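You operate a simulated robot arm through the tools that you are given. There is no shell and no other tool.

You are at the controls of a simulated robot arm. One attempt, no reset.

Task
Clamp block No 63 in the vice and brush its top clean.
Fine: use the white brush after clamping, put it back in its holder and leave the block clamped. Set down upright: white brush. What is to be rubbed or washed off counts as gone when no trace of it is left.

Only the result counts: the job must be done as asked and must still hold three seconds after the hand-in. Knocking over, shifting, dropping, spilling or breaking anything else fails it.

Robot
A 6-joint arm with a two-finger parallel gripper, fixed in place. Base frame: the origin is at the foot of the arm, x ahead of it, y to its left, z up. Units: mm, rad, N and s.
With the tool pointing down near the work surface it reaches from about 140 to 840 mm from the base axis. Its first joint turns from -2.897 to 2.897 rad. Payload 3.91 kg.
The TCP is the grasp point between the finger pads, 30 mm short of the fingertips. In the tool frame z runs along the fingers and y along their closing line. Largest opening 110 mm; finger width 20, thickness 10; the body of the gripper, 48 by 112 mm, starts 55 mm behind the TCP.
Orientation is that of the tool frame in the base frame, as a unit quaternion [x, y, z, w]. With the fingers straight down and closing along the base's y, the tool's x points along the base's -x, its y along +y and its z along -z.

Tools
- The arm moves only by the tool step_arm. Its argument "steps" is a list of rows, each an object of numbers (a shift or turn left out is 0, a gripper value left out holds the last): "x", "y", "z": the shift along the tool's x, y, z in mm; "ax", "ay", "az": the turn, a rotation vector about the tool's x, y, z in rad; "claw": the finger opening in mm, from 0 to 110. In form: [{"x": .., "y": .., "z": .., "ax": .., "ay": .., "az": .., "claw": ..}, ...]. A call has 1 to 20 rows; each row is the pose to reach, as a shift and turn from the pose commanded when the call began, along the tool's axes at that moment. Rows are played at 5 a second. More than 50 mm and 0.15 rad between two rows, or a gripper value outside its range, and nothing of the call is played. Where a pose cannot be reached the arm comes as near as it can. A force on the tool above 90 N (or 10 N above the force at the start of the call, whichever is more), or a blocked arm, ends the call early, and 0.2 s more pass. Each finger travels about 108 mm/s and halts on what it meets, pressing with about 22 N; the grip force reading is that of the motor and also rises with nothing between the fingers. The clock runs only during rows and for 0.2 s after the last one: add rows that repeat a pose to give the fingers time. It gives the time, the measured TCP pose, the force on the tool (base axes), the opening and the grip force at its end, in the units of the frame above (readings bear some noise), with the torque about the TCP (base axes, N m) and any sound that the robot's microphone picked up.
- Cameras (640 x 400 px; columns grow to the right, rows downward): "scene" is fixed at [49.6, 652, 1866.2]; the picture's right is [-0.77, -0.64, 0.00], its down [-0.45, 0.53, -0.72] and it looks along [0.46, -0.55, -0.70] (base axes); focal length 344 px, centre (320, 200). "wrist" rides on the gripper at [77, 7, -115] in the tool frame; the picture's right is [-0.09, 1.00, 0.00], its down [-0.80, -0.07, -0.59] and it looks along [-0.59, -0.05, 0.80] (tool axes); focal length 270 px, centre (320, 200). There is no depth. A picture from a camera that has moved, and an enlarged one, comes with that camera's place and axes in the base frame and with its lens.
- capture(camera): a new picture of that camera. No time passes.
- lift_body(by): slides the trunk up (or, below 0, down) by that many mm; the arm rides with it, the base frame stays. It gives what a move gives, with no picture.
- enlarge(camera, box): a new picture of the part [left, top, right, bottom] of that camera's present view, enlarged. No time passes.
- job_done(): hands the job in; it is judged then, once.

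Nothing tells you positions but the pictures and the camera data. Unless the task says otherwise, let go and move clear before handing in.

The tools are called as name(argument=value, ...) on one line, values as JSON. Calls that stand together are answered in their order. step_arm: Moves the arm, as the interface text tells. Its arguments: {"type":"object","properties":{"steps":{"type":"array"}},"required":["steps"]} The other tools are called the same way: lift_body (by) slides the trunk up or down; capture (camera) takes a picture; enlarge (camera, box) takes an enlarged picture of a part of a camera's view; job_done () hands the job in.

At the start:

```text
clock: 0.0
tool_pos: [355.6, -36.2, 1350.1]
ee_rot: [0.0, 1.0, 0.0, -0.001]
ft_force: [-0.1, 0.2, 0.5]
moment: [-0.01, 0.01, 0.0]
opening: 110.3
finger_force: 0.1
trunk travel left (down, up): [-475.0, 65.0]
```

scene: 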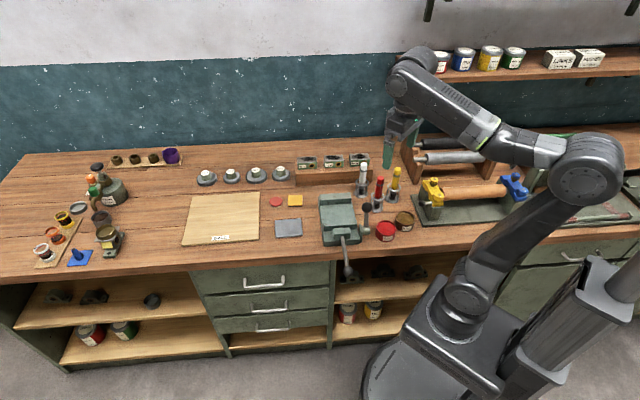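
wrist: 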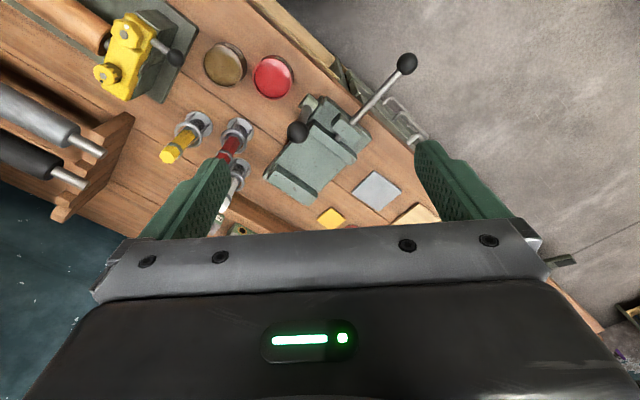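

I see a workbench with a green vice near the middle, three brushes (white, red, yellow) in holders beside it, and several small blocks near a wooden rail. I will enlarge the views to find block No 63, the white brush and the vice's handle.

enlarge(camera="scene", box=[270, 140, 430, 240])

enlarge(camera="scene", box=[280, 140, 380, 202])

enlarge(camera="scene", box=[300, 180, 400, 290])

enlarge(camera="wrist", box=[140, 40, 440, 240])

```text
4.00 times, centred on (350, 190) of scene
camera zoom: at [49.6, 652.0, 1866.2], right [-0.77, -0.64, 0.0], down [-0.45, 0.53, -0.72], along [0.46, -0.55, -0.7], focal length 1377 px, centre (200, 240)
```

zoom: 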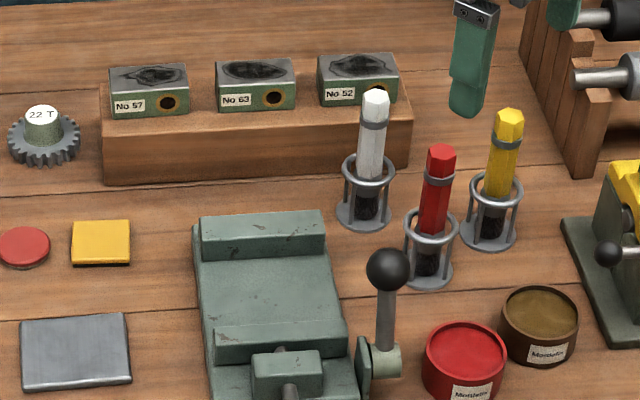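

```text
6.40 times, centred on (330, 171) of scene
camera zoom: at [49.6, 652.0, 1866.2], right [-0.77, -0.64, 0.0], down [-0.45, 0.53, -0.72], along [0.46, -0.55, -0.7], focal length 2203 px, centre (256, 386)
```

zoom: 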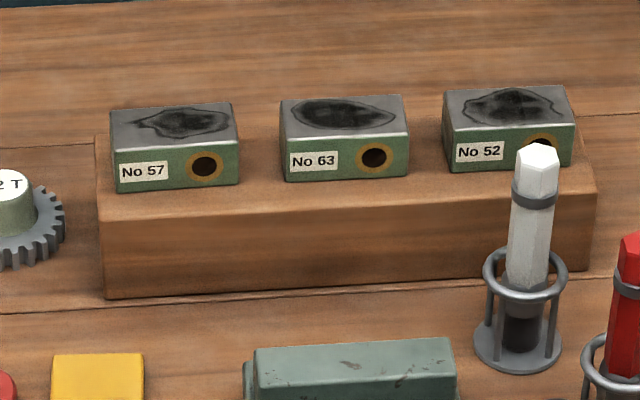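

```text
3.64 times, centred on (350, 235) of scene
camera zoom: at [49.6, 652.0, 1866.2], right [-0.77, -0.64, 0.0], down [-0.45, 0.53, -0.72], along [0.46, -0.55, -0.7], focal length 1252 px, centre (211, 73)
```

zoom: 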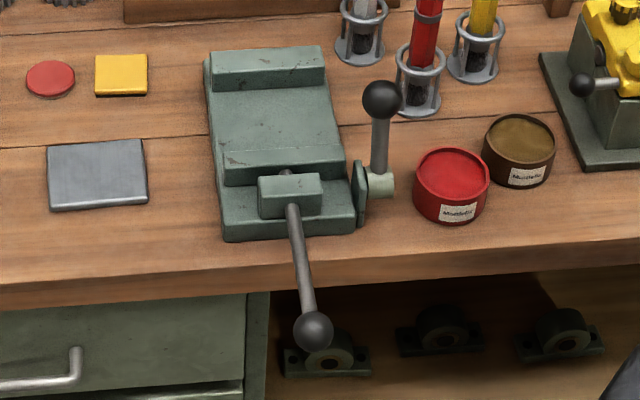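

```text
2.00 times, centred on (290, 140) of wrist
camera zoom: at [278.9, -30.1, 1466.1], right [0.09, 1.0, 0.0], down [0.8, -0.07, 0.59], along [0.59, -0.05, -0.8], focal length 541 px, centre (380, 320)
```

zoom: 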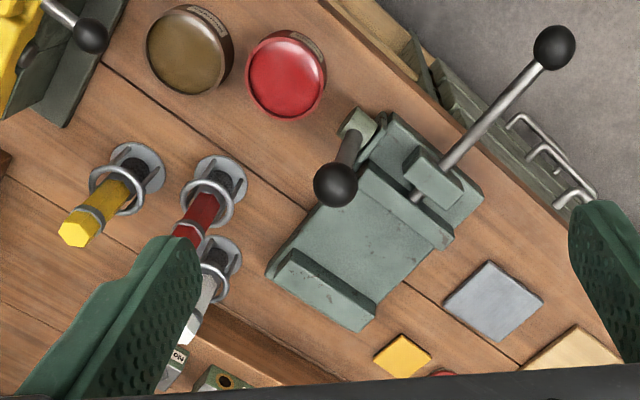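

The bench is turned about 45° to the base frame. The vice has a push rod with a ball at the front and a side lever. Block No 63 is the middle one of the three on the wooden rail. I'll lower the trunk partly and turn the wrist camera for closer views.

lift_body(by=-150)

step_arm(steps=[{"az": 0.13}, {"az": 0.26}, {"az": 0.39}, {"az": 0.52}, {"az": 0.65}, {"az": 0.78}])

capture(camera="wrist")

```text
clock: 1.8
tool_pos: [356.0, -36.6, 1201.3]
ee_rot: [0.0, 1.0, -0.001, 0.0]
ft_force: [-0.9, 0.3, -0.1]
moment: [-0.01, 0.0, -0.03]
opening: 110.0
finger_force: 0.1
trunk travel left (down, up): [-325.0, 215.0]
```

```text
clock: 3.1
tool_pos: [356.0, -36.4, 1201.0]
ee_rot: [0.382, 0.924, 0.0, 0.0]
ft_force: [-0.3, -0.3, 0.1]
moment: [-0.02, 0.04, -0.03]
opening: 110.0
finger_force: 0.0
trunk travel left (down, up): [-325.0, 215.0]
```

```text
taken
camera wrist: at [305.7, 22.2, 1316.7], right [0.76, 0.64, 0.0], down [0.52, -0.61, 0.59], along [0.38, -0.45, -0.8], focal length 270 px, centre (320, 200)
```

wrist: 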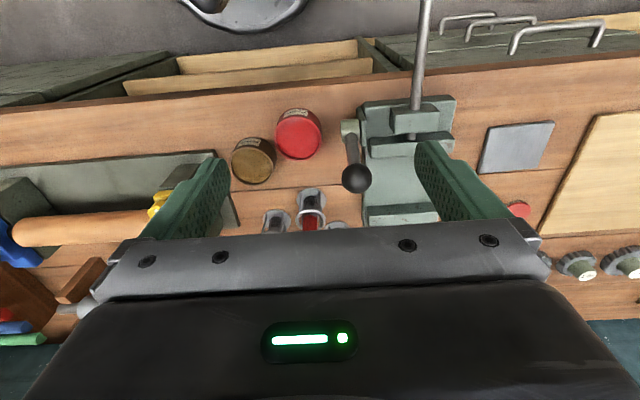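

The vice axis is nearly vertical in the wrist picture after turning 0.78 rad. I'll move over the vice and lower a bit to see how it works.

step_arm(steps=[{"x": -35, "y": 30}, {"x": -70, "y": 60}, {"x": -105, "y": 90}, {"x": -130, "y": 110}])

capture(camera="wrist")

enlarge(camera="wrist", box=[200, 0, 440, 150])

```text
clock: 4.2
tool_pos: [527.5, -50.6, 1201.2]
ee_rot: [0.38, 0.925, -0.001, -0.001]
ft_force: [0.0, 0.1, 0.4]
moment: [-0.03, 0.03, 0.0]
opening: 110.2
finger_force: 0.0
trunk travel left (down, up): [-325.0, 215.0]
```

```text
taken
camera wrist: at [476.8, 8.5, 1316.4], right [0.76, 0.65, 0.0], down [0.52, -0.61, 0.59], along [0.38, -0.45, -0.8], focal length 270 px, centre (320, 200)
```

wrist: 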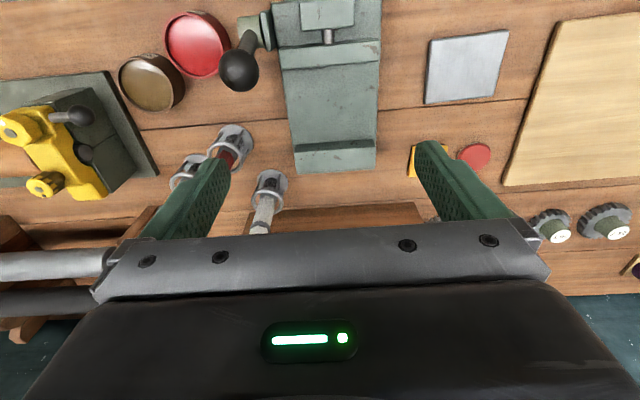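

```text
2.67 times, centred on (320, 75) of wrist
camera zoom: at [476.8, 8.5, 1316.4], right [0.76, 0.65, 0.0], down [0.52, -0.61, 0.59], along [0.38, -0.45, -0.8], focal length 721 px, centre (320, 533)
```

zoom: 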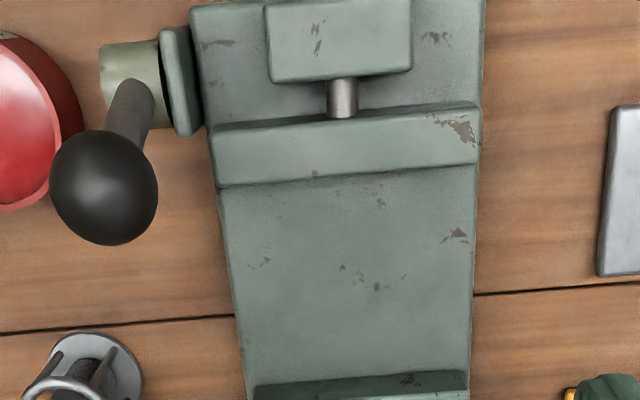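

The vice is a push-rod type: a rod with a ball slides the front jaw towards the fixed rear jaw, and a lever on its side presumably locks it. Next I look at the blocks on the rail from above.

step_arm(steps=[{"x": -45}, {"x": -90}, {"x": -135}, {"x": -180}, {"x": -220}, {"x": -250}])

capture(camera="wrist")

enlarge(camera="wrist", box=[200, 90, 440, 240])

enlarge(camera="wrist", box=[140, 0, 460, 200])

```text
clock: 5.5
tool_pos: [644.9, -193.7, 1154.7]
ee_rot: [0.38, 0.925, 0.0, 0.003]
ft_force: [-0.3, 0.1, -1.0]
moment: [-0.01, -0.01, 0.0]
opening: 110.1
finger_force: 0.0
out of reach, approached as far as the arm can: row 3, 4, 5, 6
trunk travel left (down, up): [-325.0, 215.0]
```

```text
taken
camera wrist: at [594.9, -134.8, 1270.5], right [0.76, 0.65, 0.0], down [0.52, -0.61, 0.6], along [0.39, -0.46, -0.8], focal length 270 px, centre (320, 200)
```

wrist: 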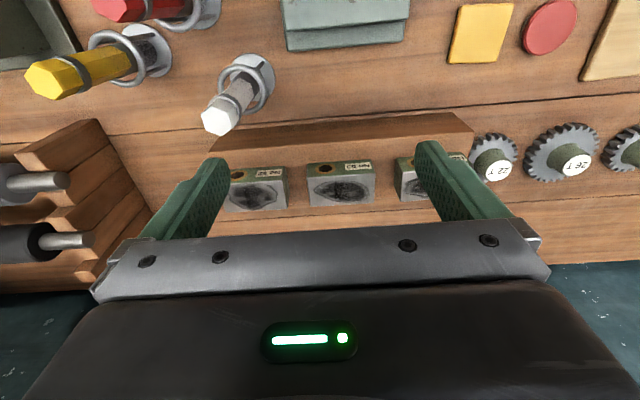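

```text
2.67 times, centred on (320, 165) of wrist
camera zoom: at [594.9, -134.8, 1270.5], right [0.76, 0.65, 0.0], down [0.52, -0.61, 0.6], along [0.39, -0.46, -0.8], focal length 721 px, centre (320, 293)
```

zoom: 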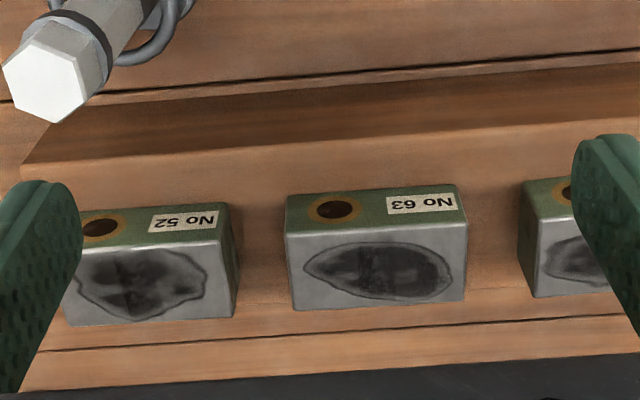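

```text
2.00 times, centred on (300, 100) of wrist
camera zoom: at [594.9, -134.8, 1270.5], right [0.76, 0.65, 0.0], down [0.52, -0.61, 0.6], along [0.39, -0.46, -0.8], focal length 541 px, centre (360, 400)
```

zoom: 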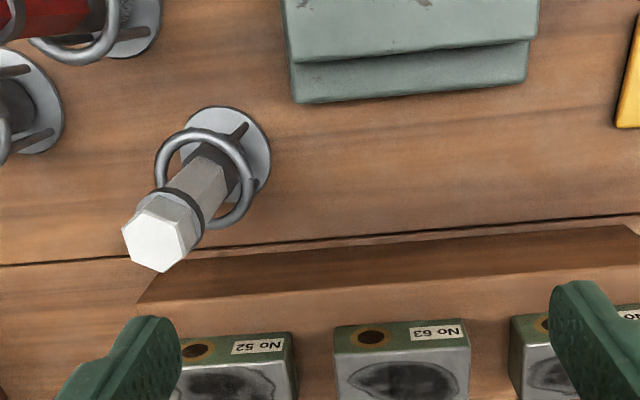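

The blocks are on the rail at roughly (739, -263), top near z≈995; the reach is limited at this trunk height. I'll draw back and raise the arm, then lower the trunk so the arm reaches farther.

step_arm(steps=[{"x": 20, "z": -20}, {"x": 40, "z": -40}])

```text
clock: 6.2
tool_pos: [607.1, -160.9, 1188.3]
ee_rot: [0.38, 0.925, 0.0, 0.002]
ft_force: [-0.8, 0.6, 0.9]
moment: [0.01, -0.02, -0.02]
opening: 110.1
finger_force: 0.0
out of reach, approached as far as the arm can: row 1, 2
trunk travel left (down, up): [-325.0, 215.0]
```

I'm still at the edge of reach, so I draw back further before lowering the trunk.

step_arm(steps=[{"x": 40, "z": -20}, {"x": 80, "z": -40}, {"x": 120, "z": -60}, {"x": 160, "z": -80}])

```text
clock: 7.2
tool_pos: [485.2, -51.4, 1241.8]
ee_rot: [0.381, 0.925, 0.001, 0.003]
ft_force: [0.3, 0.8, 0.6]
moment: [0.03, -0.01, 0.0]
opening: 110.0
finger_force: 0.0
out of reach, approached as far as the arm can: row 2, 3, 4
trunk travel left (down, up): [-325.0, 215.0]
```

I lower the trunk further; the fingertips stay well clear of everything.

lift_body(by=-150)

step_arm(steps=[{"z": 0}])

capture(camera="scene")

```text
clock: 8.9
tool_pos: [487.7, -52.0, 1091.4]
ee_rot: [0.38, 0.925, 0.001, 0.004]
ft_force: [0.0, 0.3, 0.3]
moment: [0.03, -0.02, -0.01]
opening: 109.9
finger_force: 0.1
trunk travel left (down, up): [-175.0, 365.0]
```

```text
clock: 9.3
tool_pos: [486.6, -52.4, 1091.1]
ee_rot: [0.381, 0.925, 0.002, 0.003]
ft_force: [-0.6, -1.2, -0.6]
moment: [0.01, 0.04, 0.04]
opening: 109.9
finger_force: 0.1
trunk travel left (down, up): [-175.0, 365.0]
```

```text
taken
```

scene: 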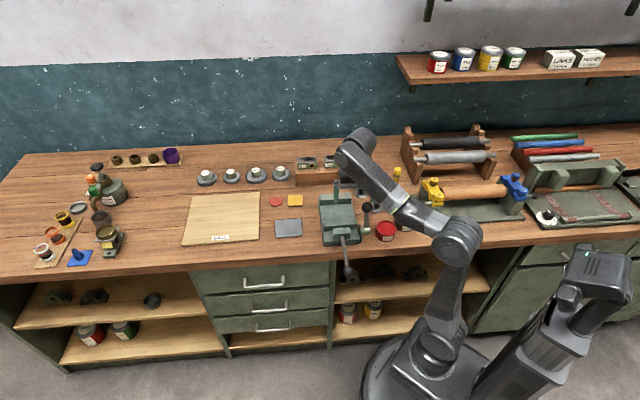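

The arm is over the vice now with the trunk lower. I take a closer look at the vice mechanism from here.

capture(camera="wrist")

enlarge(camera="wrist", box=[220, 0, 540, 200])

```text
taken
camera wrist: at [436.3, 6.6, 1205.7], right [0.76, 0.65, 0.0], down [0.52, -0.61, 0.6], along [0.39, -0.45, -0.8], focal length 270 px, centre (320, 200)
```

wrist: 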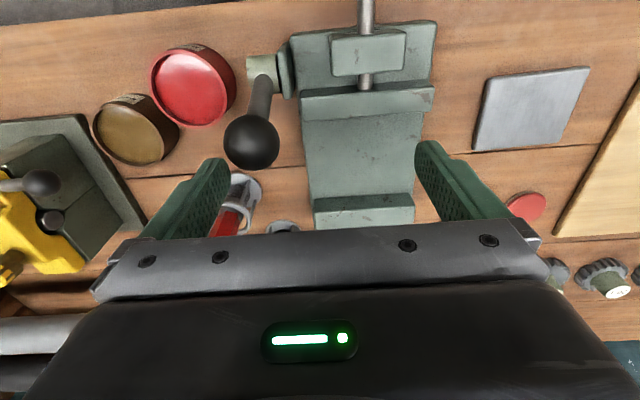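

```text
2.00 times, centred on (380, 100) of wrist
camera zoom: at [436.3, 6.6, 1205.7], right [0.76, 0.65, 0.0], down [0.52, -0.61, 0.6], along [0.39, -0.45, -0.8], focal length 541 px, centre (200, 400)
```

zoom: 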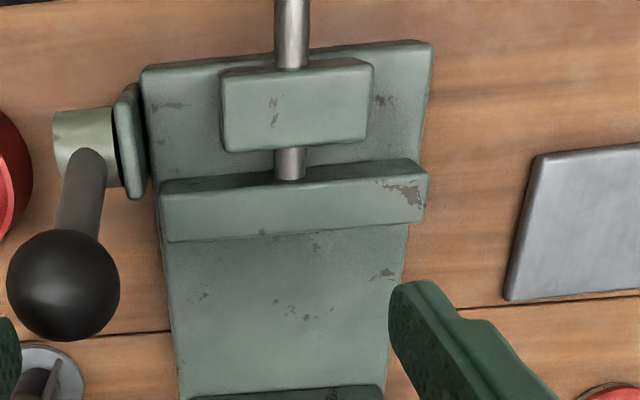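

The lever stands near (435, -66) leaning slightly back, its ball at about (454, -86, 1025), and the rod ball is near (380, 117, 945). Now I move above block No 63 for a closer look, staying over the white brush's height.

step_arm(steps=[{"x": -40, "y": 5, "z": -10}, {"x": -80, "y": 10, "z": -20}, {"x": -120, "y": 16, "z": -20}, {"x": -160, "y": 22, "z": -20}, {"x": -200, "y": 27, "z": -20}, {"x": -240, "y": 32, "z": -20}, {"x": -270, "y": 32, "z": -20}])

capture(camera="wrist")

enlarge(camera="wrist", box=[200, 60, 440, 210])

```text
clock: 10.9
tool_pos: [620.9, -180.3, 1028.6]
ee_rot: [0.38, 0.925, 0.001, 0.008]
ft_force: [0.3, 0.5, 0.0]
moment: [0.0, -0.04, -0.02]
opening: 110.0
finger_force: 0.1
out of reach, approached as far as the arm can: row 1, 2, 3, 4, 5, 6, 7
trunk travel left (down, up): [-175.0, 365.0]
```

```text
taken
camera wrist: at [568.4, -120.5, 1144.8], right [0.76, 0.65, 0.01], down [0.51, -0.61, 0.6], along [0.4, -0.46, -0.8], focal length 270 px, centre (320, 200)
```

wrist: 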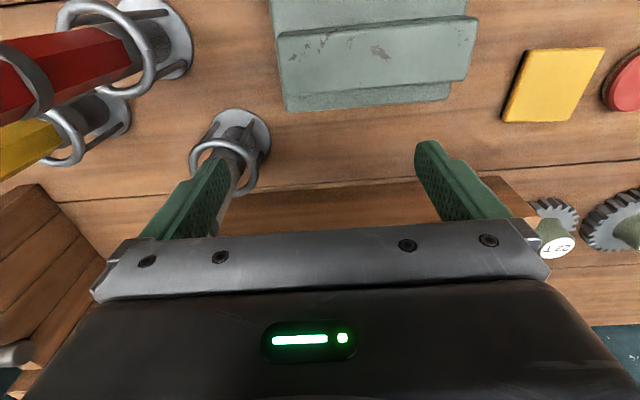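

```text
2.67 times, centred on (320, 135) of wrist
camera zoom: at [568.4, -120.5, 1144.8], right [0.76, 0.65, 0.01], down [0.51, -0.61, 0.6], along [0.4, -0.46, -0.8], focal length 721 px, centre (320, 373)
```

zoom: 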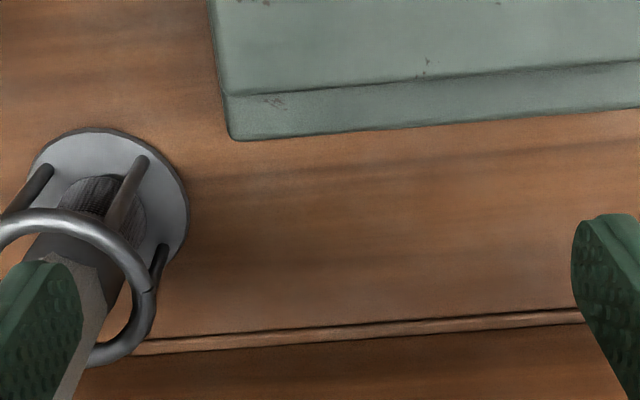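

The reach is better with the trunk high (the arm reaching down), so going lower was the wrong way; also my left finger came near the white brush's top. I'll lift straight up with the trunk, which clears everything.

lift_body(by=250)

capture(camera="wrist")

```text
clock: 13.5
tool_pos: [620.5, -180.2, 1280.1]
ee_rot: [0.38, 0.925, 0.0, 0.007]
ft_force: [0.4, -0.3, -0.5]
moment: [-0.01, -0.02, 0.02]
opening: 109.8
finger_force: 0.1
trunk travel left (down, up): [-425.0, 115.0]
```

```text
taken
camera wrist: at [569.3, -120.7, 1394.0], right [0.76, 0.65, 0.01], down [0.51, -0.61, 0.6], along [0.39, -0.46, -0.8], focal length 270 px, centre (320, 200)
```

wrist: 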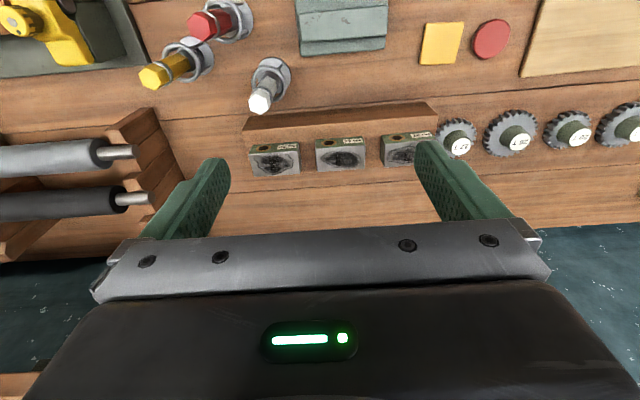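

From here I can see the whole row of blocks; I advance towards block No 63 while descending to about z=1130.

step_arm(steps=[{"x": -15, "y": 10, "z": 30}, {"x": -35, "y": 20, "z": 60}, {"x": -60, "y": 26, "z": 90}, {"x": -80, "y": 26, "z": 120}, {"x": -86, "y": 26, "z": 150}])

capture(camera="wrist")

enlarge(camera="wrist", box=[200, 80, 440, 230])

```text
clock: 14.7
tool_pos: [700.9, -223.9, 1132.4]
ee_rot: [0.38, 0.925, 0.001, 0.007]
ft_force: [0.6, 0.3, -0.8]
moment: [-0.02, -0.01, -0.02]
opening: 110.2
finger_force: 0.0
trunk travel left (down, up): [-425.0, 115.0]
```

```text
taken
camera wrist: at [650.1, -164.3, 1246.0], right [0.76, 0.65, 0.01], down [0.51, -0.61, 0.6], along [0.39, -0.46, -0.8], focal length 270 px, centre (320, 200)
```

wrist: 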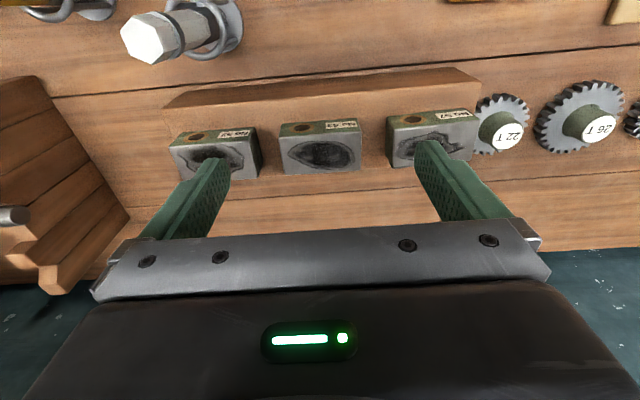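

```text
2.67 times, centred on (320, 155) of wrist
camera zoom: at [650.1, -164.3, 1246.0], right [0.76, 0.65, 0.01], down [0.51, -0.61, 0.6], along [0.39, -0.46, -0.8], focal length 721 px, centre (320, 320)
```

zoom: 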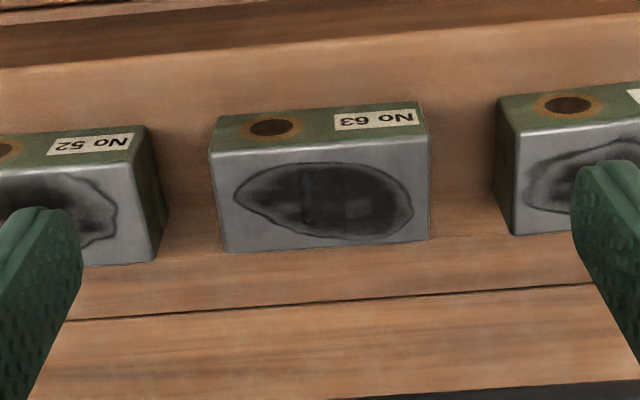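

The block's top centre computes to about (735, -260, 997) and it measures roughly 80 × 42 × 40 mm, with neighbours about 28 mm away. I'll straighten the tool tilt, narrow the opening to 98 mm to fit between the neighbours, and hover above it.

step_arm(steps=[{"x": -15, "y": -1, "z": 15, "ax": 0.003, "ay": 0.006, "claw": 98}, {"x": -30, "y": -1, "z": 30, "ax": 0.007, "ay": 0.012, "claw": 98}, {"x": -50, "y": -2, "z": 50, "ax": 0.007, "ay": 0.012, "claw": 98}, {"x": -50, "y": -2, "z": 60, "ax": 0.007, "ay": 0.012, "claw": 98}, {"x": -50, "y": -2, "z": 60, "ax": 0.007, "ay": 0.012, "claw": 98}])

capture(camera="wrist")

enlarge(camera="scene", box=[280, 120, 400, 195])

```text
clock: 15.9
tool_pos: [736.1, -258.7, 1071.3]
ee_rot: [0.381, 0.925, 0.0, 0.001]
ft_force: [0.5, 0.5, 1.1]
moment: [0.02, -0.01, 0.0]
opening: 97.8
finger_force: 0.2
trunk travel left (down, up): [-425.0, 115.0]
```

```text
taken
camera wrist: at [686.0, -199.7, 1187.3], right [0.76, 0.65, 0.0], down [0.52, -0.61, 0.59], along [0.38, -0.45, -0.8], focal length 270 px, centre (320, 200)
```

wrist: 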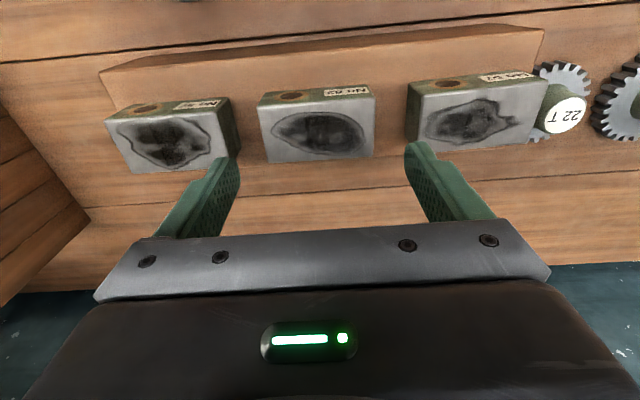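

```text
5.33 times, centred on (340, 158) of scene
camera zoom: at [49.6, 652.0, 1866.2], right [-0.77, -0.64, 0.0], down [-0.45, 0.53, -0.72], along [0.46, -0.55, -0.7], focal length 1836 px, centre (213, 427)
```

zoom: 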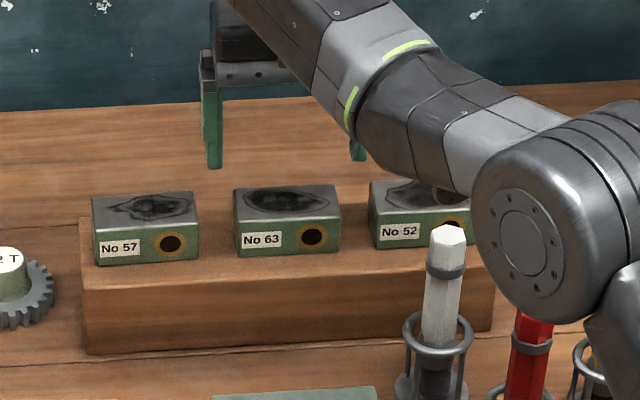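

The gripper hovers centred on the middle block. I check the arm's clearance to the brushes in the full scene view before descending.

capture(camera="scene")

enlarge(camera="wrist", box=[200, 60, 440, 210])

```text
taken
```

scene: 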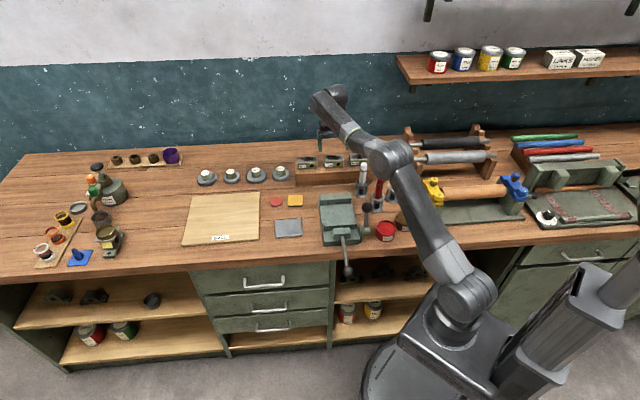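

```text
2.67 times, centred on (320, 135) of wrist
camera zoom: at [686.0, -199.7, 1187.3], right [0.76, 0.65, 0.0], down [0.52, -0.61, 0.59], along [0.38, -0.45, -0.8], focal length 721 px, centre (320, 373)
```

zoom: 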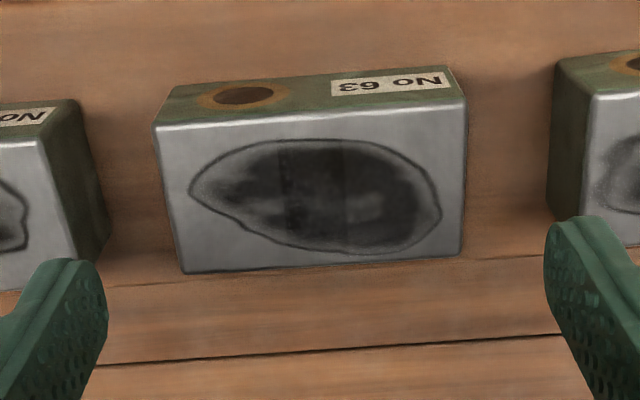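

Clearances look fine: the elbow is about 1200 mm high and both neighbour gaps are about 28 mm. I descend around block No 63 to TCP z≈996, keeping the tips above the rail.

step_arm(steps=[{"x": -2, "y": -1.5, "z": 15, "claw": 98}, {"x": -2, "y": -1.5, "z": 30}, {"x": -2, "y": -1.5, "z": 45}, {"x": -2, "y": -1.5, "z": 60}, {"x": -2, "y": -1.5, "z": 72}, {"x": -2, "y": -1.5, "z": 72}])

capture(camera="wrist")

enlarge(camera="scene", box=[280, 120, 400, 195])

```text
clock: 17.3
tool_pos: [736.9, -261.0, 1000.4]
ee_rot: [0.38, 0.925, -0.001, 0.001]
ft_force: [0.6, -1.2, 4.0]
moment: [-0.09, 0.11, 0.04]
opening: 97.7
finger_force: 0.1
trunk travel left (down, up): [-425.0, 115.0]
```

```text
taken
camera wrist: at [686.7, -202.6, 1115.3], right [0.76, 0.65, 0.0], down [0.52, -0.61, 0.6], along [0.38, -0.45, -0.8], focal length 270 px, centre (320, 200)
```

wrist: 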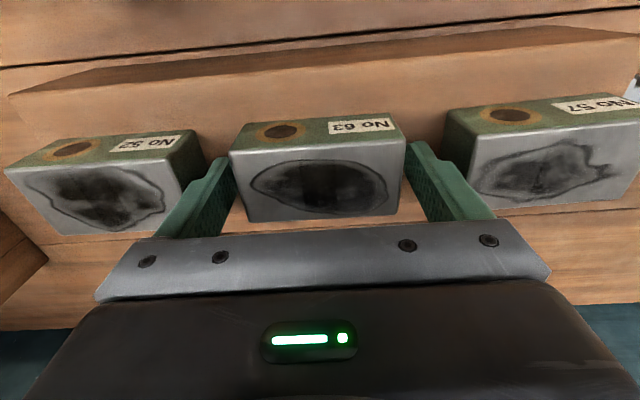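

```text
5.33 times, centred on (340, 158) of scene
camera zoom: at [49.6, 652.0, 1866.2], right [-0.77, -0.64, 0.0], down [-0.45, 0.53, -0.72], along [0.46, -0.55, -0.7], focal length 1836 px, centre (213, 427)
```

zoom: 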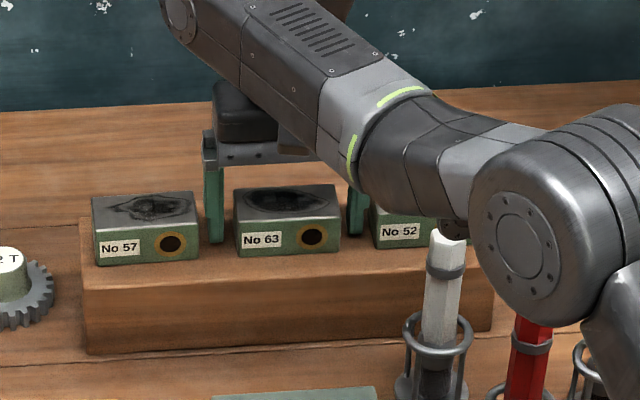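

The tips seem to just touch the rail (4 N upward), so I raise 4 mm and close on the block.

step_arm(steps=[{"z": -4, "claw": 98}, {"z": -4, "claw": 98}])

step_arm(steps=[{"claw": 90}, {"claw": 80}, {"claw": 70}, {"claw": 70}, {"claw": 70}])

capture(camera="wrist")

```text
clock: 17.9
tool_pos: [737.9, -261.1, 1003.0]
ee_rot: [0.38, 0.925, 0.0, 0.0]
ft_force: [0.2, 1.0, 0.0]
moment: [-0.01, 0.01, -0.03]
opening: 98.2
finger_force: 0.1
trunk travel left (down, up): [-425.0, 115.0]
```

```text
clock: 19.1
tool_pos: [737.2, -261.3, 1004.1]
ee_rot: [0.381, 0.925, 0.0, -0.001]
ft_force: [-0.5, -0.4, -0.1]
moment: [-0.01, 0.06, -0.1]
opening: 80.1
finger_force: 21.8
trunk travel left (down, up): [-425.0, 115.0]
```

```text
taken
camera wrist: at [686.8, -202.5, 1118.7], right [0.76, 0.65, 0.0], down [0.52, -0.61, 0.59], along [0.38, -0.45, -0.8], focal length 270 px, centre (320, 200)
```

wrist: 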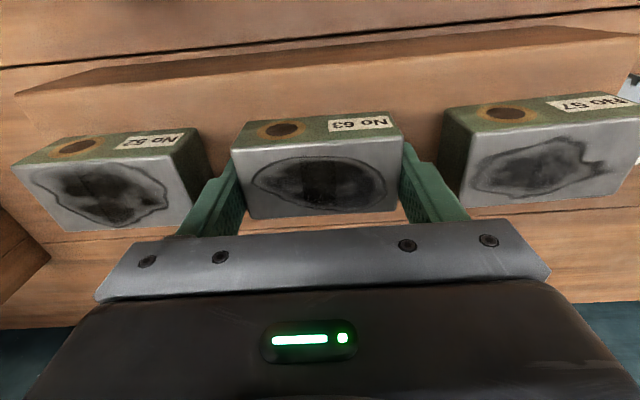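

Block No 63 is gripped (80 mm wide, 22 N). I lift it straight up.

step_arm(steps=[{"z": -10, "claw": 70}, {"z": -25}, {"z": -45}, {"z": -65}, {"z": -85}, {"z": -105}, {"z": -105}])

capture(camera="wrist")

enlarge(camera="scene", box=[260, 90, 420, 190])

```text
clock: 20.7
tool_pos: [737.3, -262.1, 1104.8]
ee_rot: [0.38, 0.925, 0.0, -0.001]
ft_force: [-0.2, -0.1, -7.7]
moment: [0.0, -0.02, 0.0]
opening: 80.2
finger_force: 21.6
trunk travel left (down, up): [-425.0, 115.0]
```

```text
taken
camera wrist: at [687.0, -203.3, 1220.9], right [0.76, 0.65, 0.0], down [0.52, -0.61, 0.59], along [0.38, -0.45, -0.8], focal length 270 px, centre (320, 200)
```

wrist: 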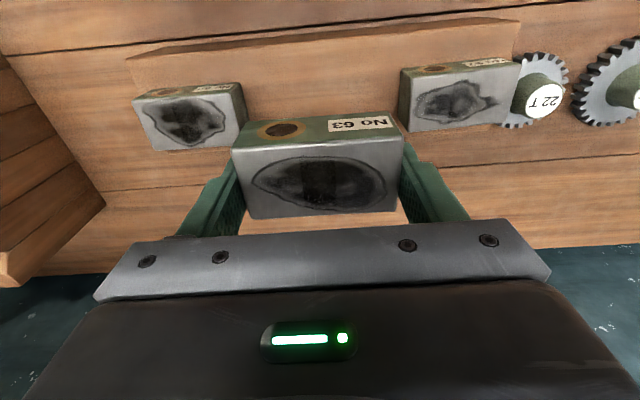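

```text
4.00 times, centred on (340, 140) of scene
camera zoom: at [49.6, 652.0, 1866.2], right [-0.77, -0.64, 0.0], down [-0.45, 0.53, -0.72], along [0.46, -0.55, -0.7], focal length 1377 px, centre (240, 440)
```

zoom: 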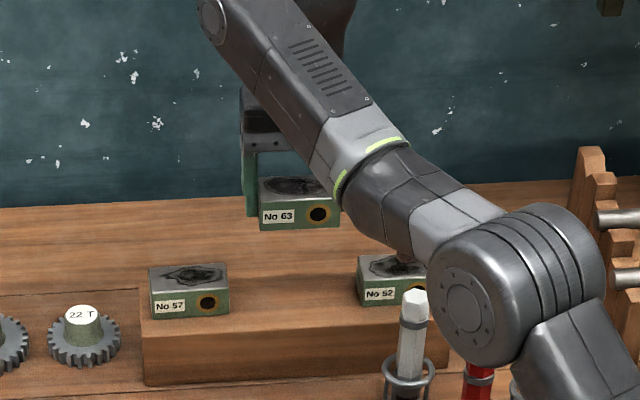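

The block is lifted (about 7.8 N) and clear of everything. The vice's gap runs between n≈395 and 508 on its axis, the bed is near z≈920, and its centre line passes (594, -99) near the fixed jaw; I carry the block there at this height.

step_arm(steps=[{"x": 20, "y": 2, "claw": 70}, {"x": 55, "y": 5}, {"x": 90, "y": 8}, {"x": 125, "y": 11}, {"x": 160, "y": 13, "az": 0.005}, {"x": 195, "y": 15, "az": 0.01}, {"x": 210, "y": 15, "az": 0.012}, {"x": 210, "y": 15, "az": 0.012}])

capture(camera="wrist")

enlarge(camera="wrist", box=[200, 0, 440, 150])

enlarge(camera="scene", box=[280, 140, 440, 240])

```text
clock: 22.5
tool_pos: [599.0, -105.1, 1107.5]
ee_rot: [0.386, 0.922, 0.0, 0.001]
ft_force: [-0.6, -0.7, -7.6]
moment: [-0.05, -0.05, -0.01]
opening: 80.0
finger_force: 22.3
trunk travel left (down, up): [-425.0, 115.0]
```

```text
taken
camera wrist: at [549.1, -44.9, 1221.2], right [0.77, 0.64, 0.0], down [0.51, -0.62, 0.59], along [0.38, -0.46, -0.8], focal length 270 px, centre (320, 200)
```

wrist: 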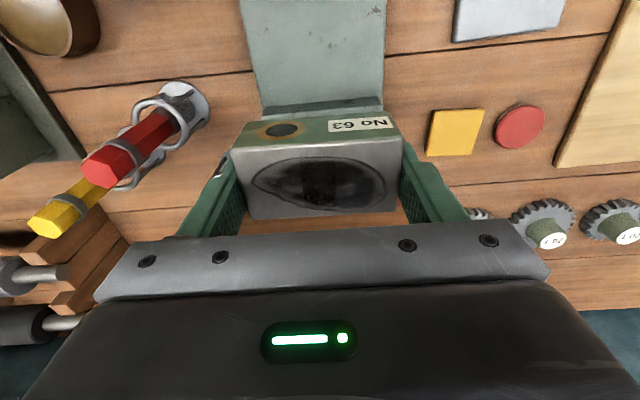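

```text
2.67 times, centred on (320, 75) of wrist
camera zoom: at [549.1, -44.9, 1221.2], right [0.77, 0.64, 0.0], down [0.51, -0.62, 0.59], along [0.38, -0.46, -0.8], focal length 721 px, centre (320, 533)
```

zoom: 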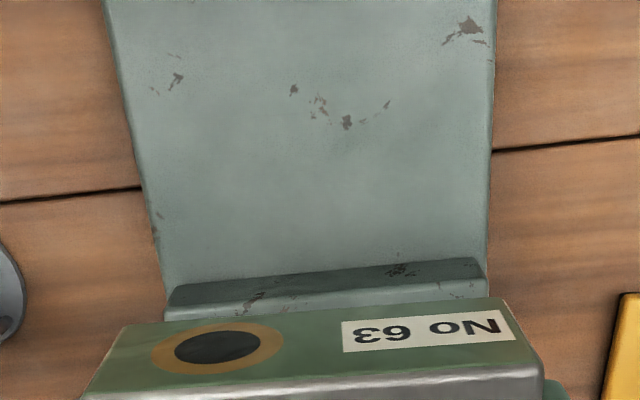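

```text
4.00 times, centred on (360, 190) of scene
camera zoom: at [49.6, 652.0, 1866.2], right [-0.77, -0.64, 0.0], down [-0.45, 0.53, -0.72], along [0.46, -0.55, -0.7], focal length 1377 px, centre (160, 240)
```

zoom: 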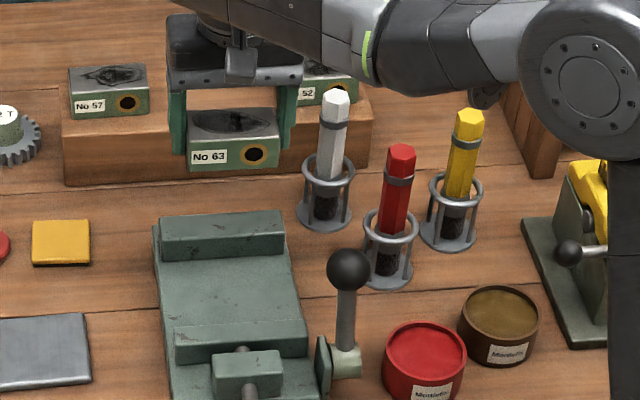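

The fixed jaw's face is at n≈507 and the block is centred sideways. I shift 10 mm to the front so the block enters the gap, and lower it to just above the jaws for another check.

step_arm(steps=[{"x": 10, "z": 20, "claw": 70}, {"x": 10, "z": 45}, {"x": 10, "z": 70}, {"x": 10, "z": 90}, {"x": 10, "z": 105}, {"x": 10, "z": 105}])

capture(camera="wrist")

enlarge(camera="wrist", box=[200, 0, 440, 150])

enlarge(camera="scene", box=[300, 160, 400, 222])

```text
clock: 23.9
tool_pos: [593.2, -98.7, 1002.8]
ee_rot: [0.386, 0.923, 0.0, 0.0]
ft_force: [0.3, 0.1, -8.3]
moment: [-0.03, -0.04, -0.05]
opening: 79.9
finger_force: 21.6
trunk travel left (down, up): [-425.0, 115.0]
```

```text
taken
camera wrist: at [542.7, -38.8, 1118.0], right [0.77, 0.64, 0.0], down [0.51, -0.62, 0.59], along [0.38, -0.46, -0.8], focal length 270 px, centre (320, 200)
```

wrist: 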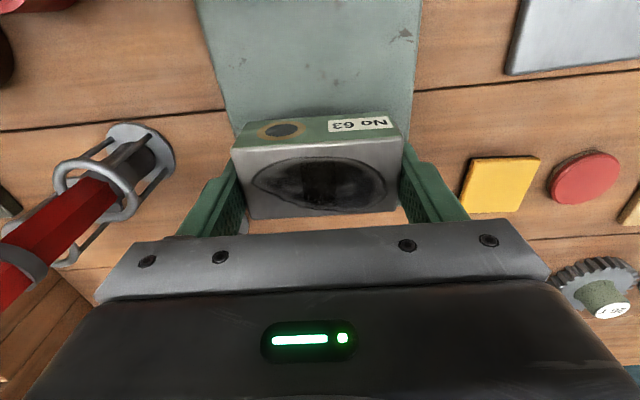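

```text
2.67 times, centred on (320, 75) of wrist
camera zoom: at [542.7, -38.8, 1118.0], right [0.77, 0.64, 0.0], down [0.51, -0.62, 0.59], along [0.38, -0.46, -0.8], focal length 721 px, centre (320, 533)
```

zoom: 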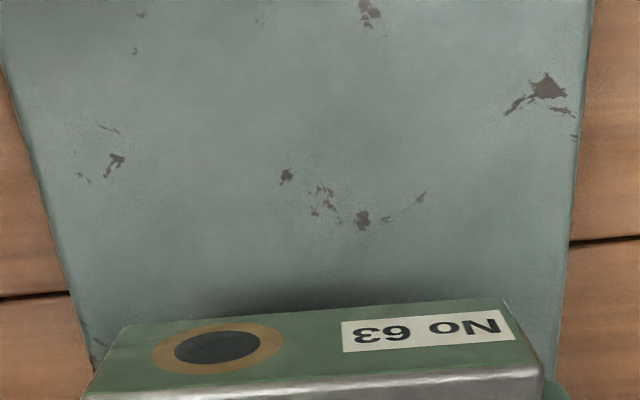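

```text
6.40 times, centred on (350, 191) of scene
camera zoom: at [49.6, 652.0, 1866.2], right [-0.77, -0.64, 0.0], down [-0.45, 0.53, -0.72], along [0.46, -0.55, -0.7], focal length 2203 px, centre (128, 258)
```

zoom: 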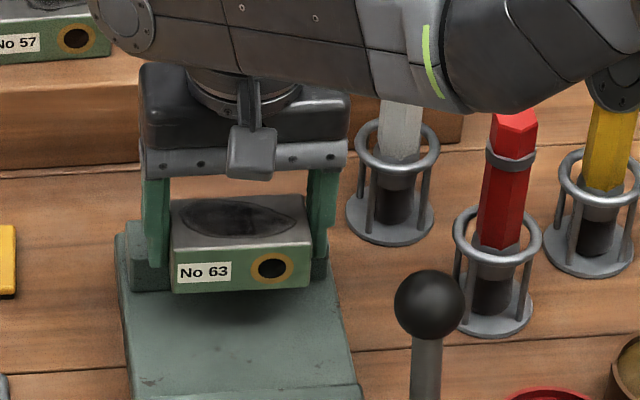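

The block is above the bed just in front of the fixed jaw. I lower it further in small steps and watch the force.

step_arm(steps=[{"z": 10, "claw": 70}, {"z": 20}, {"z": 28}, {"z": 34}, {"z": 38}, {"z": 38}])

enlarge(camera="scene", box=[300, 160, 400, 222])

capture(camera="wrist")

```text
clock: 25.3
tool_pos: [590.2, -97.1, 965.0]
ee_rot: [0.386, 0.923, 0.0, 0.0]
ft_force: [-1.9, 2.5, 10.1]
moment: [0.09, -0.63, 0.17]
opening: 80.0
finger_force: 22.1
trunk travel left (down, up): [-425.0, 115.0]
```

```text
6.40 times, centred on (350, 191) of scene
camera zoom: at [49.6, 652.0, 1866.2], right [-0.77, -0.64, 0.0], down [-0.45, 0.53, -0.72], along [0.46, -0.55, -0.7], focal length 2203 px, centre (128, 258)
```

zoom: 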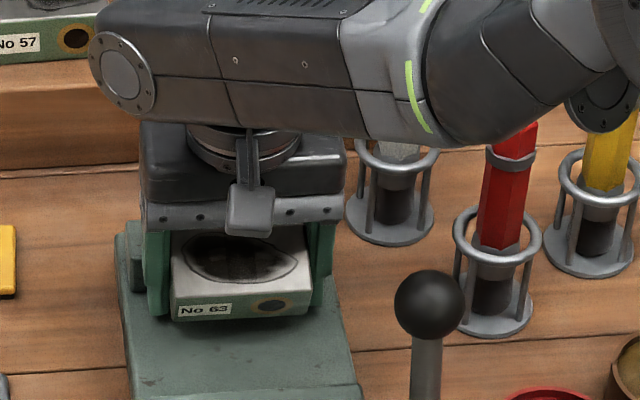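

```text
taken
camera wrist: at [540.8, -37.3, 1080.5], right [0.77, 0.64, 0.0], down [0.51, -0.62, 0.6], along [0.38, -0.46, -0.8], focal length 270 px, centre (320, 200)
```

wrist: 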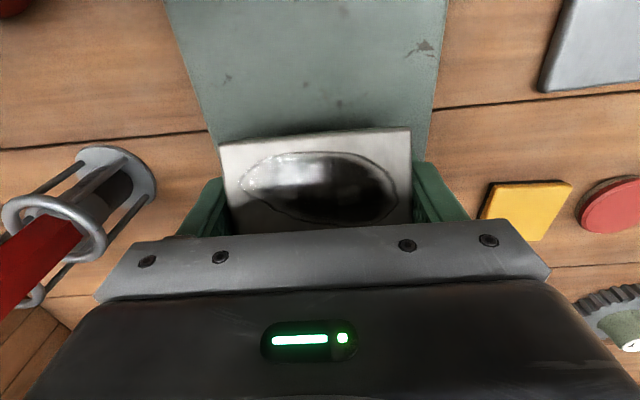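

The block's rear edge caught the fixed jaw and it tilted in the grip. I lift, move 25 mm to the front, and will set it on the open bed so it levels itself there.

step_arm(steps=[{"z": -10, "claw": 70}, {"z": -25}, {"z": -38}, {"z": -40}])

capture(camera="wrist")

enlarge(camera="scene", box=[300, 160, 400, 222])

```text
clock: 26.3
tool_pos: [592.2, -97.0, 1004.9]
ee_rot: [0.385, 0.923, 0.0, 0.0]
ft_force: [-0.1, 0.4, -7.3]
moment: [-0.01, -0.06, 0.01]
opening: 80.1
finger_force: 22.1
trunk travel left (down, up): [-425.0, 115.0]
```

```text
taken
camera wrist: at [543.1, -37.8, 1119.7], right [0.77, 0.64, 0.0], down [0.51, -0.62, 0.59], along [0.38, -0.46, -0.8], focal length 270 px, centre (320, 200)
```

wrist: 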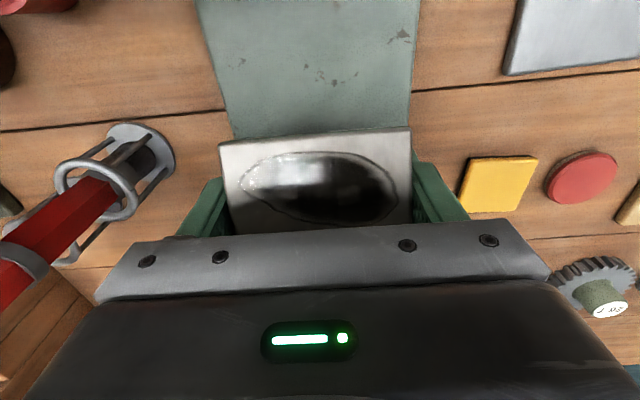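

```text
6.40 times, centred on (350, 191) of scene
camera zoom: at [49.6, 652.0, 1866.2], right [-0.77, -0.64, 0.0], down [-0.45, 0.53, -0.72], along [0.46, -0.55, -0.7], focal length 2203 px, centre (128, 258)
```

zoom: 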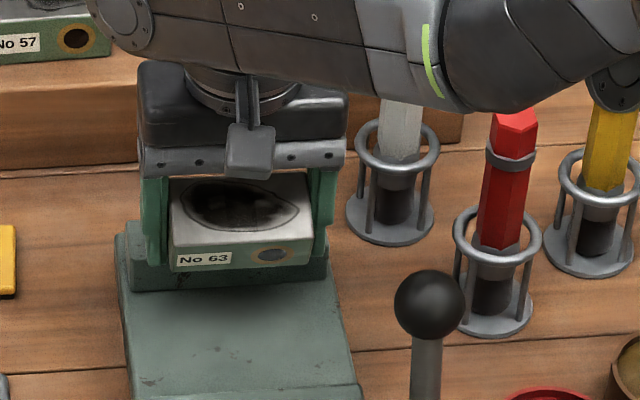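

The block now sits about 20 mm higher in the grip and tilted about 30° front-down. I shift to the middle of the gap and lower until the fingertips are near the bed, so the block can settle flat with the least drop.

step_arm(steps=[{"x": 12, "claw": 70}, {"x": 24}, {"x": 32}, {"x": 32, "z": 12}, {"x": 32, "z": 24}, {"x": 32, "z": 34}, {"x": 32, "z": 40}, {"x": 32, "z": 40}])

capture(camera="wrist")

enlarge(camera="scene", box=[300, 160, 400, 222])

```text
clock: 28.1
tool_pos: [570.4, -73.0, 964.9]
ee_rot: [0.386, 0.922, 0.0, 0.0]
ft_force: [0.8, -0.1, -7.8]
moment: [-0.04, -0.04, -0.04]
opening: 80.1
finger_force: 22.2
trunk travel left (down, up): [-425.0, 115.0]
```

```text
taken
camera wrist: at [520.4, -13.8, 1080.4], right [0.77, 0.64, 0.0], down [0.51, -0.62, 0.59], along [0.38, -0.46, -0.8], focal length 270 px, centre (320, 200)
```

wrist: 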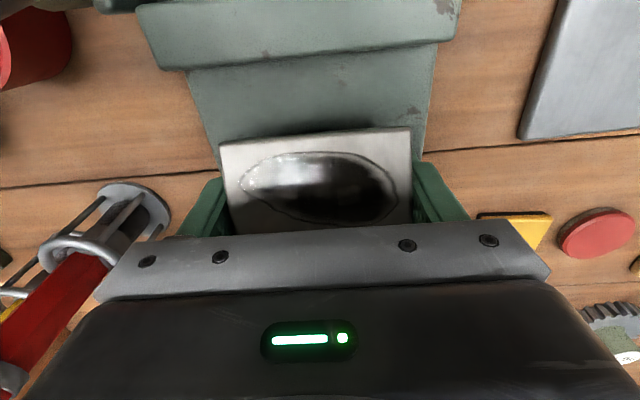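

```text
6.40 times, centred on (350, 191) of scene
camera zoom: at [49.6, 652.0, 1866.2], right [-0.77, -0.64, 0.0], down [-0.45, 0.53, -0.72], along [0.46, -0.55, -0.7], focal length 2203 px, centre (128, 258)
```

zoom: 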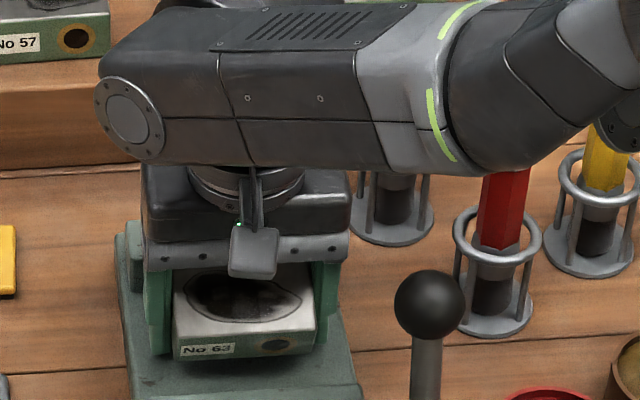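

No contact yet at TCP z=965 (tips 935). I continue down gently until the tips or the block feel the bed.

step_arm(steps=[{"z": 2, "claw": 70}, {"z": 4}, {"z": 6}, {"z": 8}, {"z": 8}])

```text
clock: 29.3
tool_pos: [570.7, -73.6, 961.0]
ee_rot: [0.386, 0.923, 0.0, 0.003]
ft_force: [4.4, 3.5, 25.9]
moment: [-0.76, 1.17, -0.29]
opening: 79.7
finger_force: 21.5
trunk travel left (down, up): [-425.0, 115.0]
```

The left fingertip touches the bed at TCP z≈961, so the bed is near z≈931 and the jaw tops near 957. I relieve the pressure and open gently so the block settles flat.

step_arm(steps=[{"z": -2, "claw": 70}, {"z": -3.5, "claw": 70}, {"z": -3.5, "claw": 70}])

step_arm(steps=[{"claw": 78}, {"claw": 80}, {"claw": 82}, {"claw": 84}, {"claw": 86}, {"claw": 90}, {"claw": 90}, {"claw": 90}])

capture(camera="wrist")

enlarge(camera="scene", box=[300, 160, 400, 222])

```text
clock: 30.1
tool_pos: [572.2, -73.2, 960.9]
ee_rot: [0.386, 0.923, 0.0, 0.0]
ft_force: [7.2, 0.5, 9.6]
moment: [-0.25, -0.01, 0.31]
opening: 79.8
finger_force: 21.5
trunk travel left (down, up): [-425.0, 115.0]
```

```text
clock: 31.9
tool_pos: [569.9, -73.8, 960.7]
ee_rot: [0.386, 0.923, 0.0, 0.0]
ft_force: [0.6, 0.3, 0.4]
moment: [-0.04, 0.0, 0.02]
opening: 90.1
finger_force: 0.1
trunk travel left (down, up): [-425.0, 115.0]
```

```text
taken
camera wrist: at [520.8, -14.1, 1075.6], right [0.77, 0.64, 0.0], down [0.51, -0.62, 0.59], along [0.38, -0.46, -0.8], focal length 270 px, centre (320, 200)
```

wrist: 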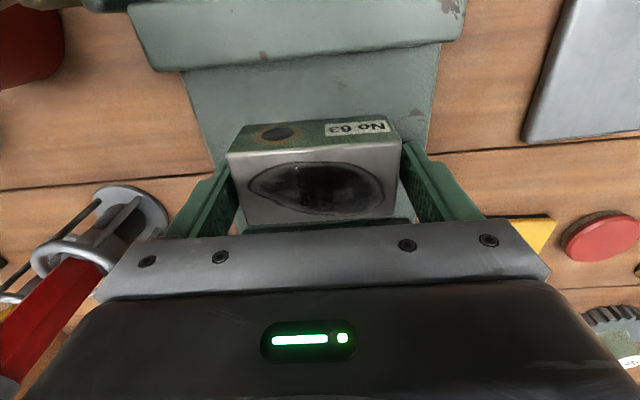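

```text
6.40 times, centred on (350, 191) of scene
camera zoom: at [49.6, 652.0, 1866.2], right [-0.77, -0.64, 0.0], down [-0.45, 0.53, -0.72], along [0.46, -0.55, -0.7], focal length 2203 px, centre (128, 258)
```

zoom: 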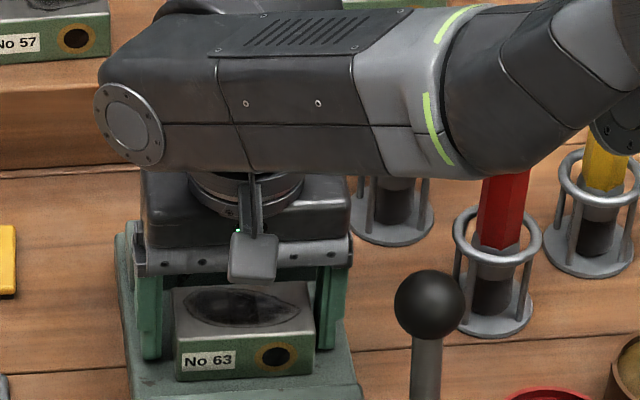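

The block stands flat on the bed, clear between the jaws. I open slightly more, go straight up, and then head for the rod's ball at the front.

step_arm(steps=[{"z": -5, "claw": 94}, {"z": -20}, {"z": -40}, {"z": -65}, {"z": -90}, {"z": -120}, {"z": -150}, {"z": -150}])

capture(camera="wrist")

enlarge(camera="wrist", box=[200, 0, 440, 150])

```text
clock: 33.7
tool_pos: [571.8, -74.0, 1109.8]
ee_rot: [0.385, 0.923, 0.0, 0.0]
ft_force: [0.0, -0.3, -0.2]
moment: [-0.02, 0.02, 0.01]
opening: 94.4
finger_force: 0.1
trunk travel left (down, up): [-425.0, 115.0]
```

```text
taken
camera wrist: at [521.0, -13.9, 1225.7], right [0.77, 0.64, 0.0], down [0.51, -0.62, 0.59], along [0.38, -0.46, -0.8], focal length 270 px, centre (320, 200)
```

wrist: 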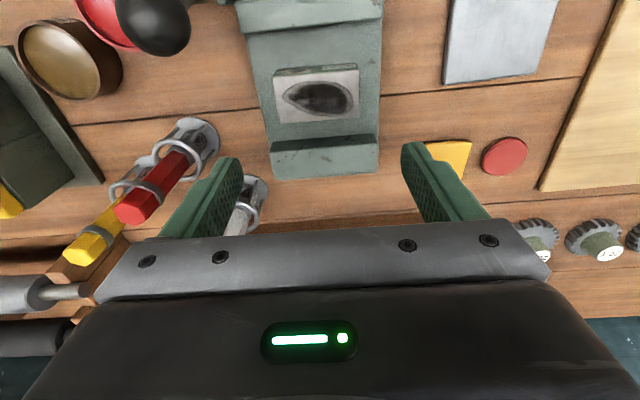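

```text
2.67 times, centred on (320, 75) of wrist
camera zoom: at [521.0, -13.9, 1225.7], right [0.77, 0.64, 0.0], down [0.51, -0.62, 0.59], along [0.38, -0.46, -0.8], focal length 721 px, centre (320, 533)
```

zoom: 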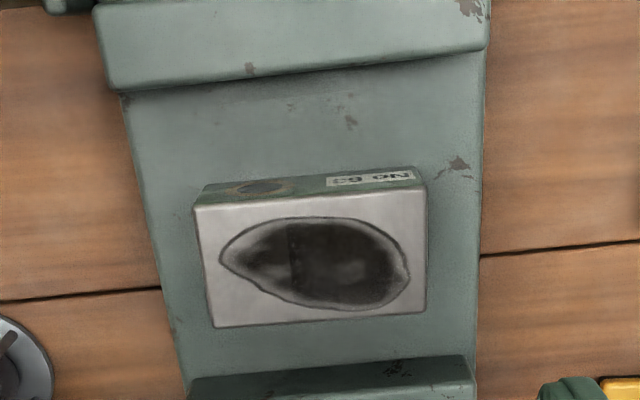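

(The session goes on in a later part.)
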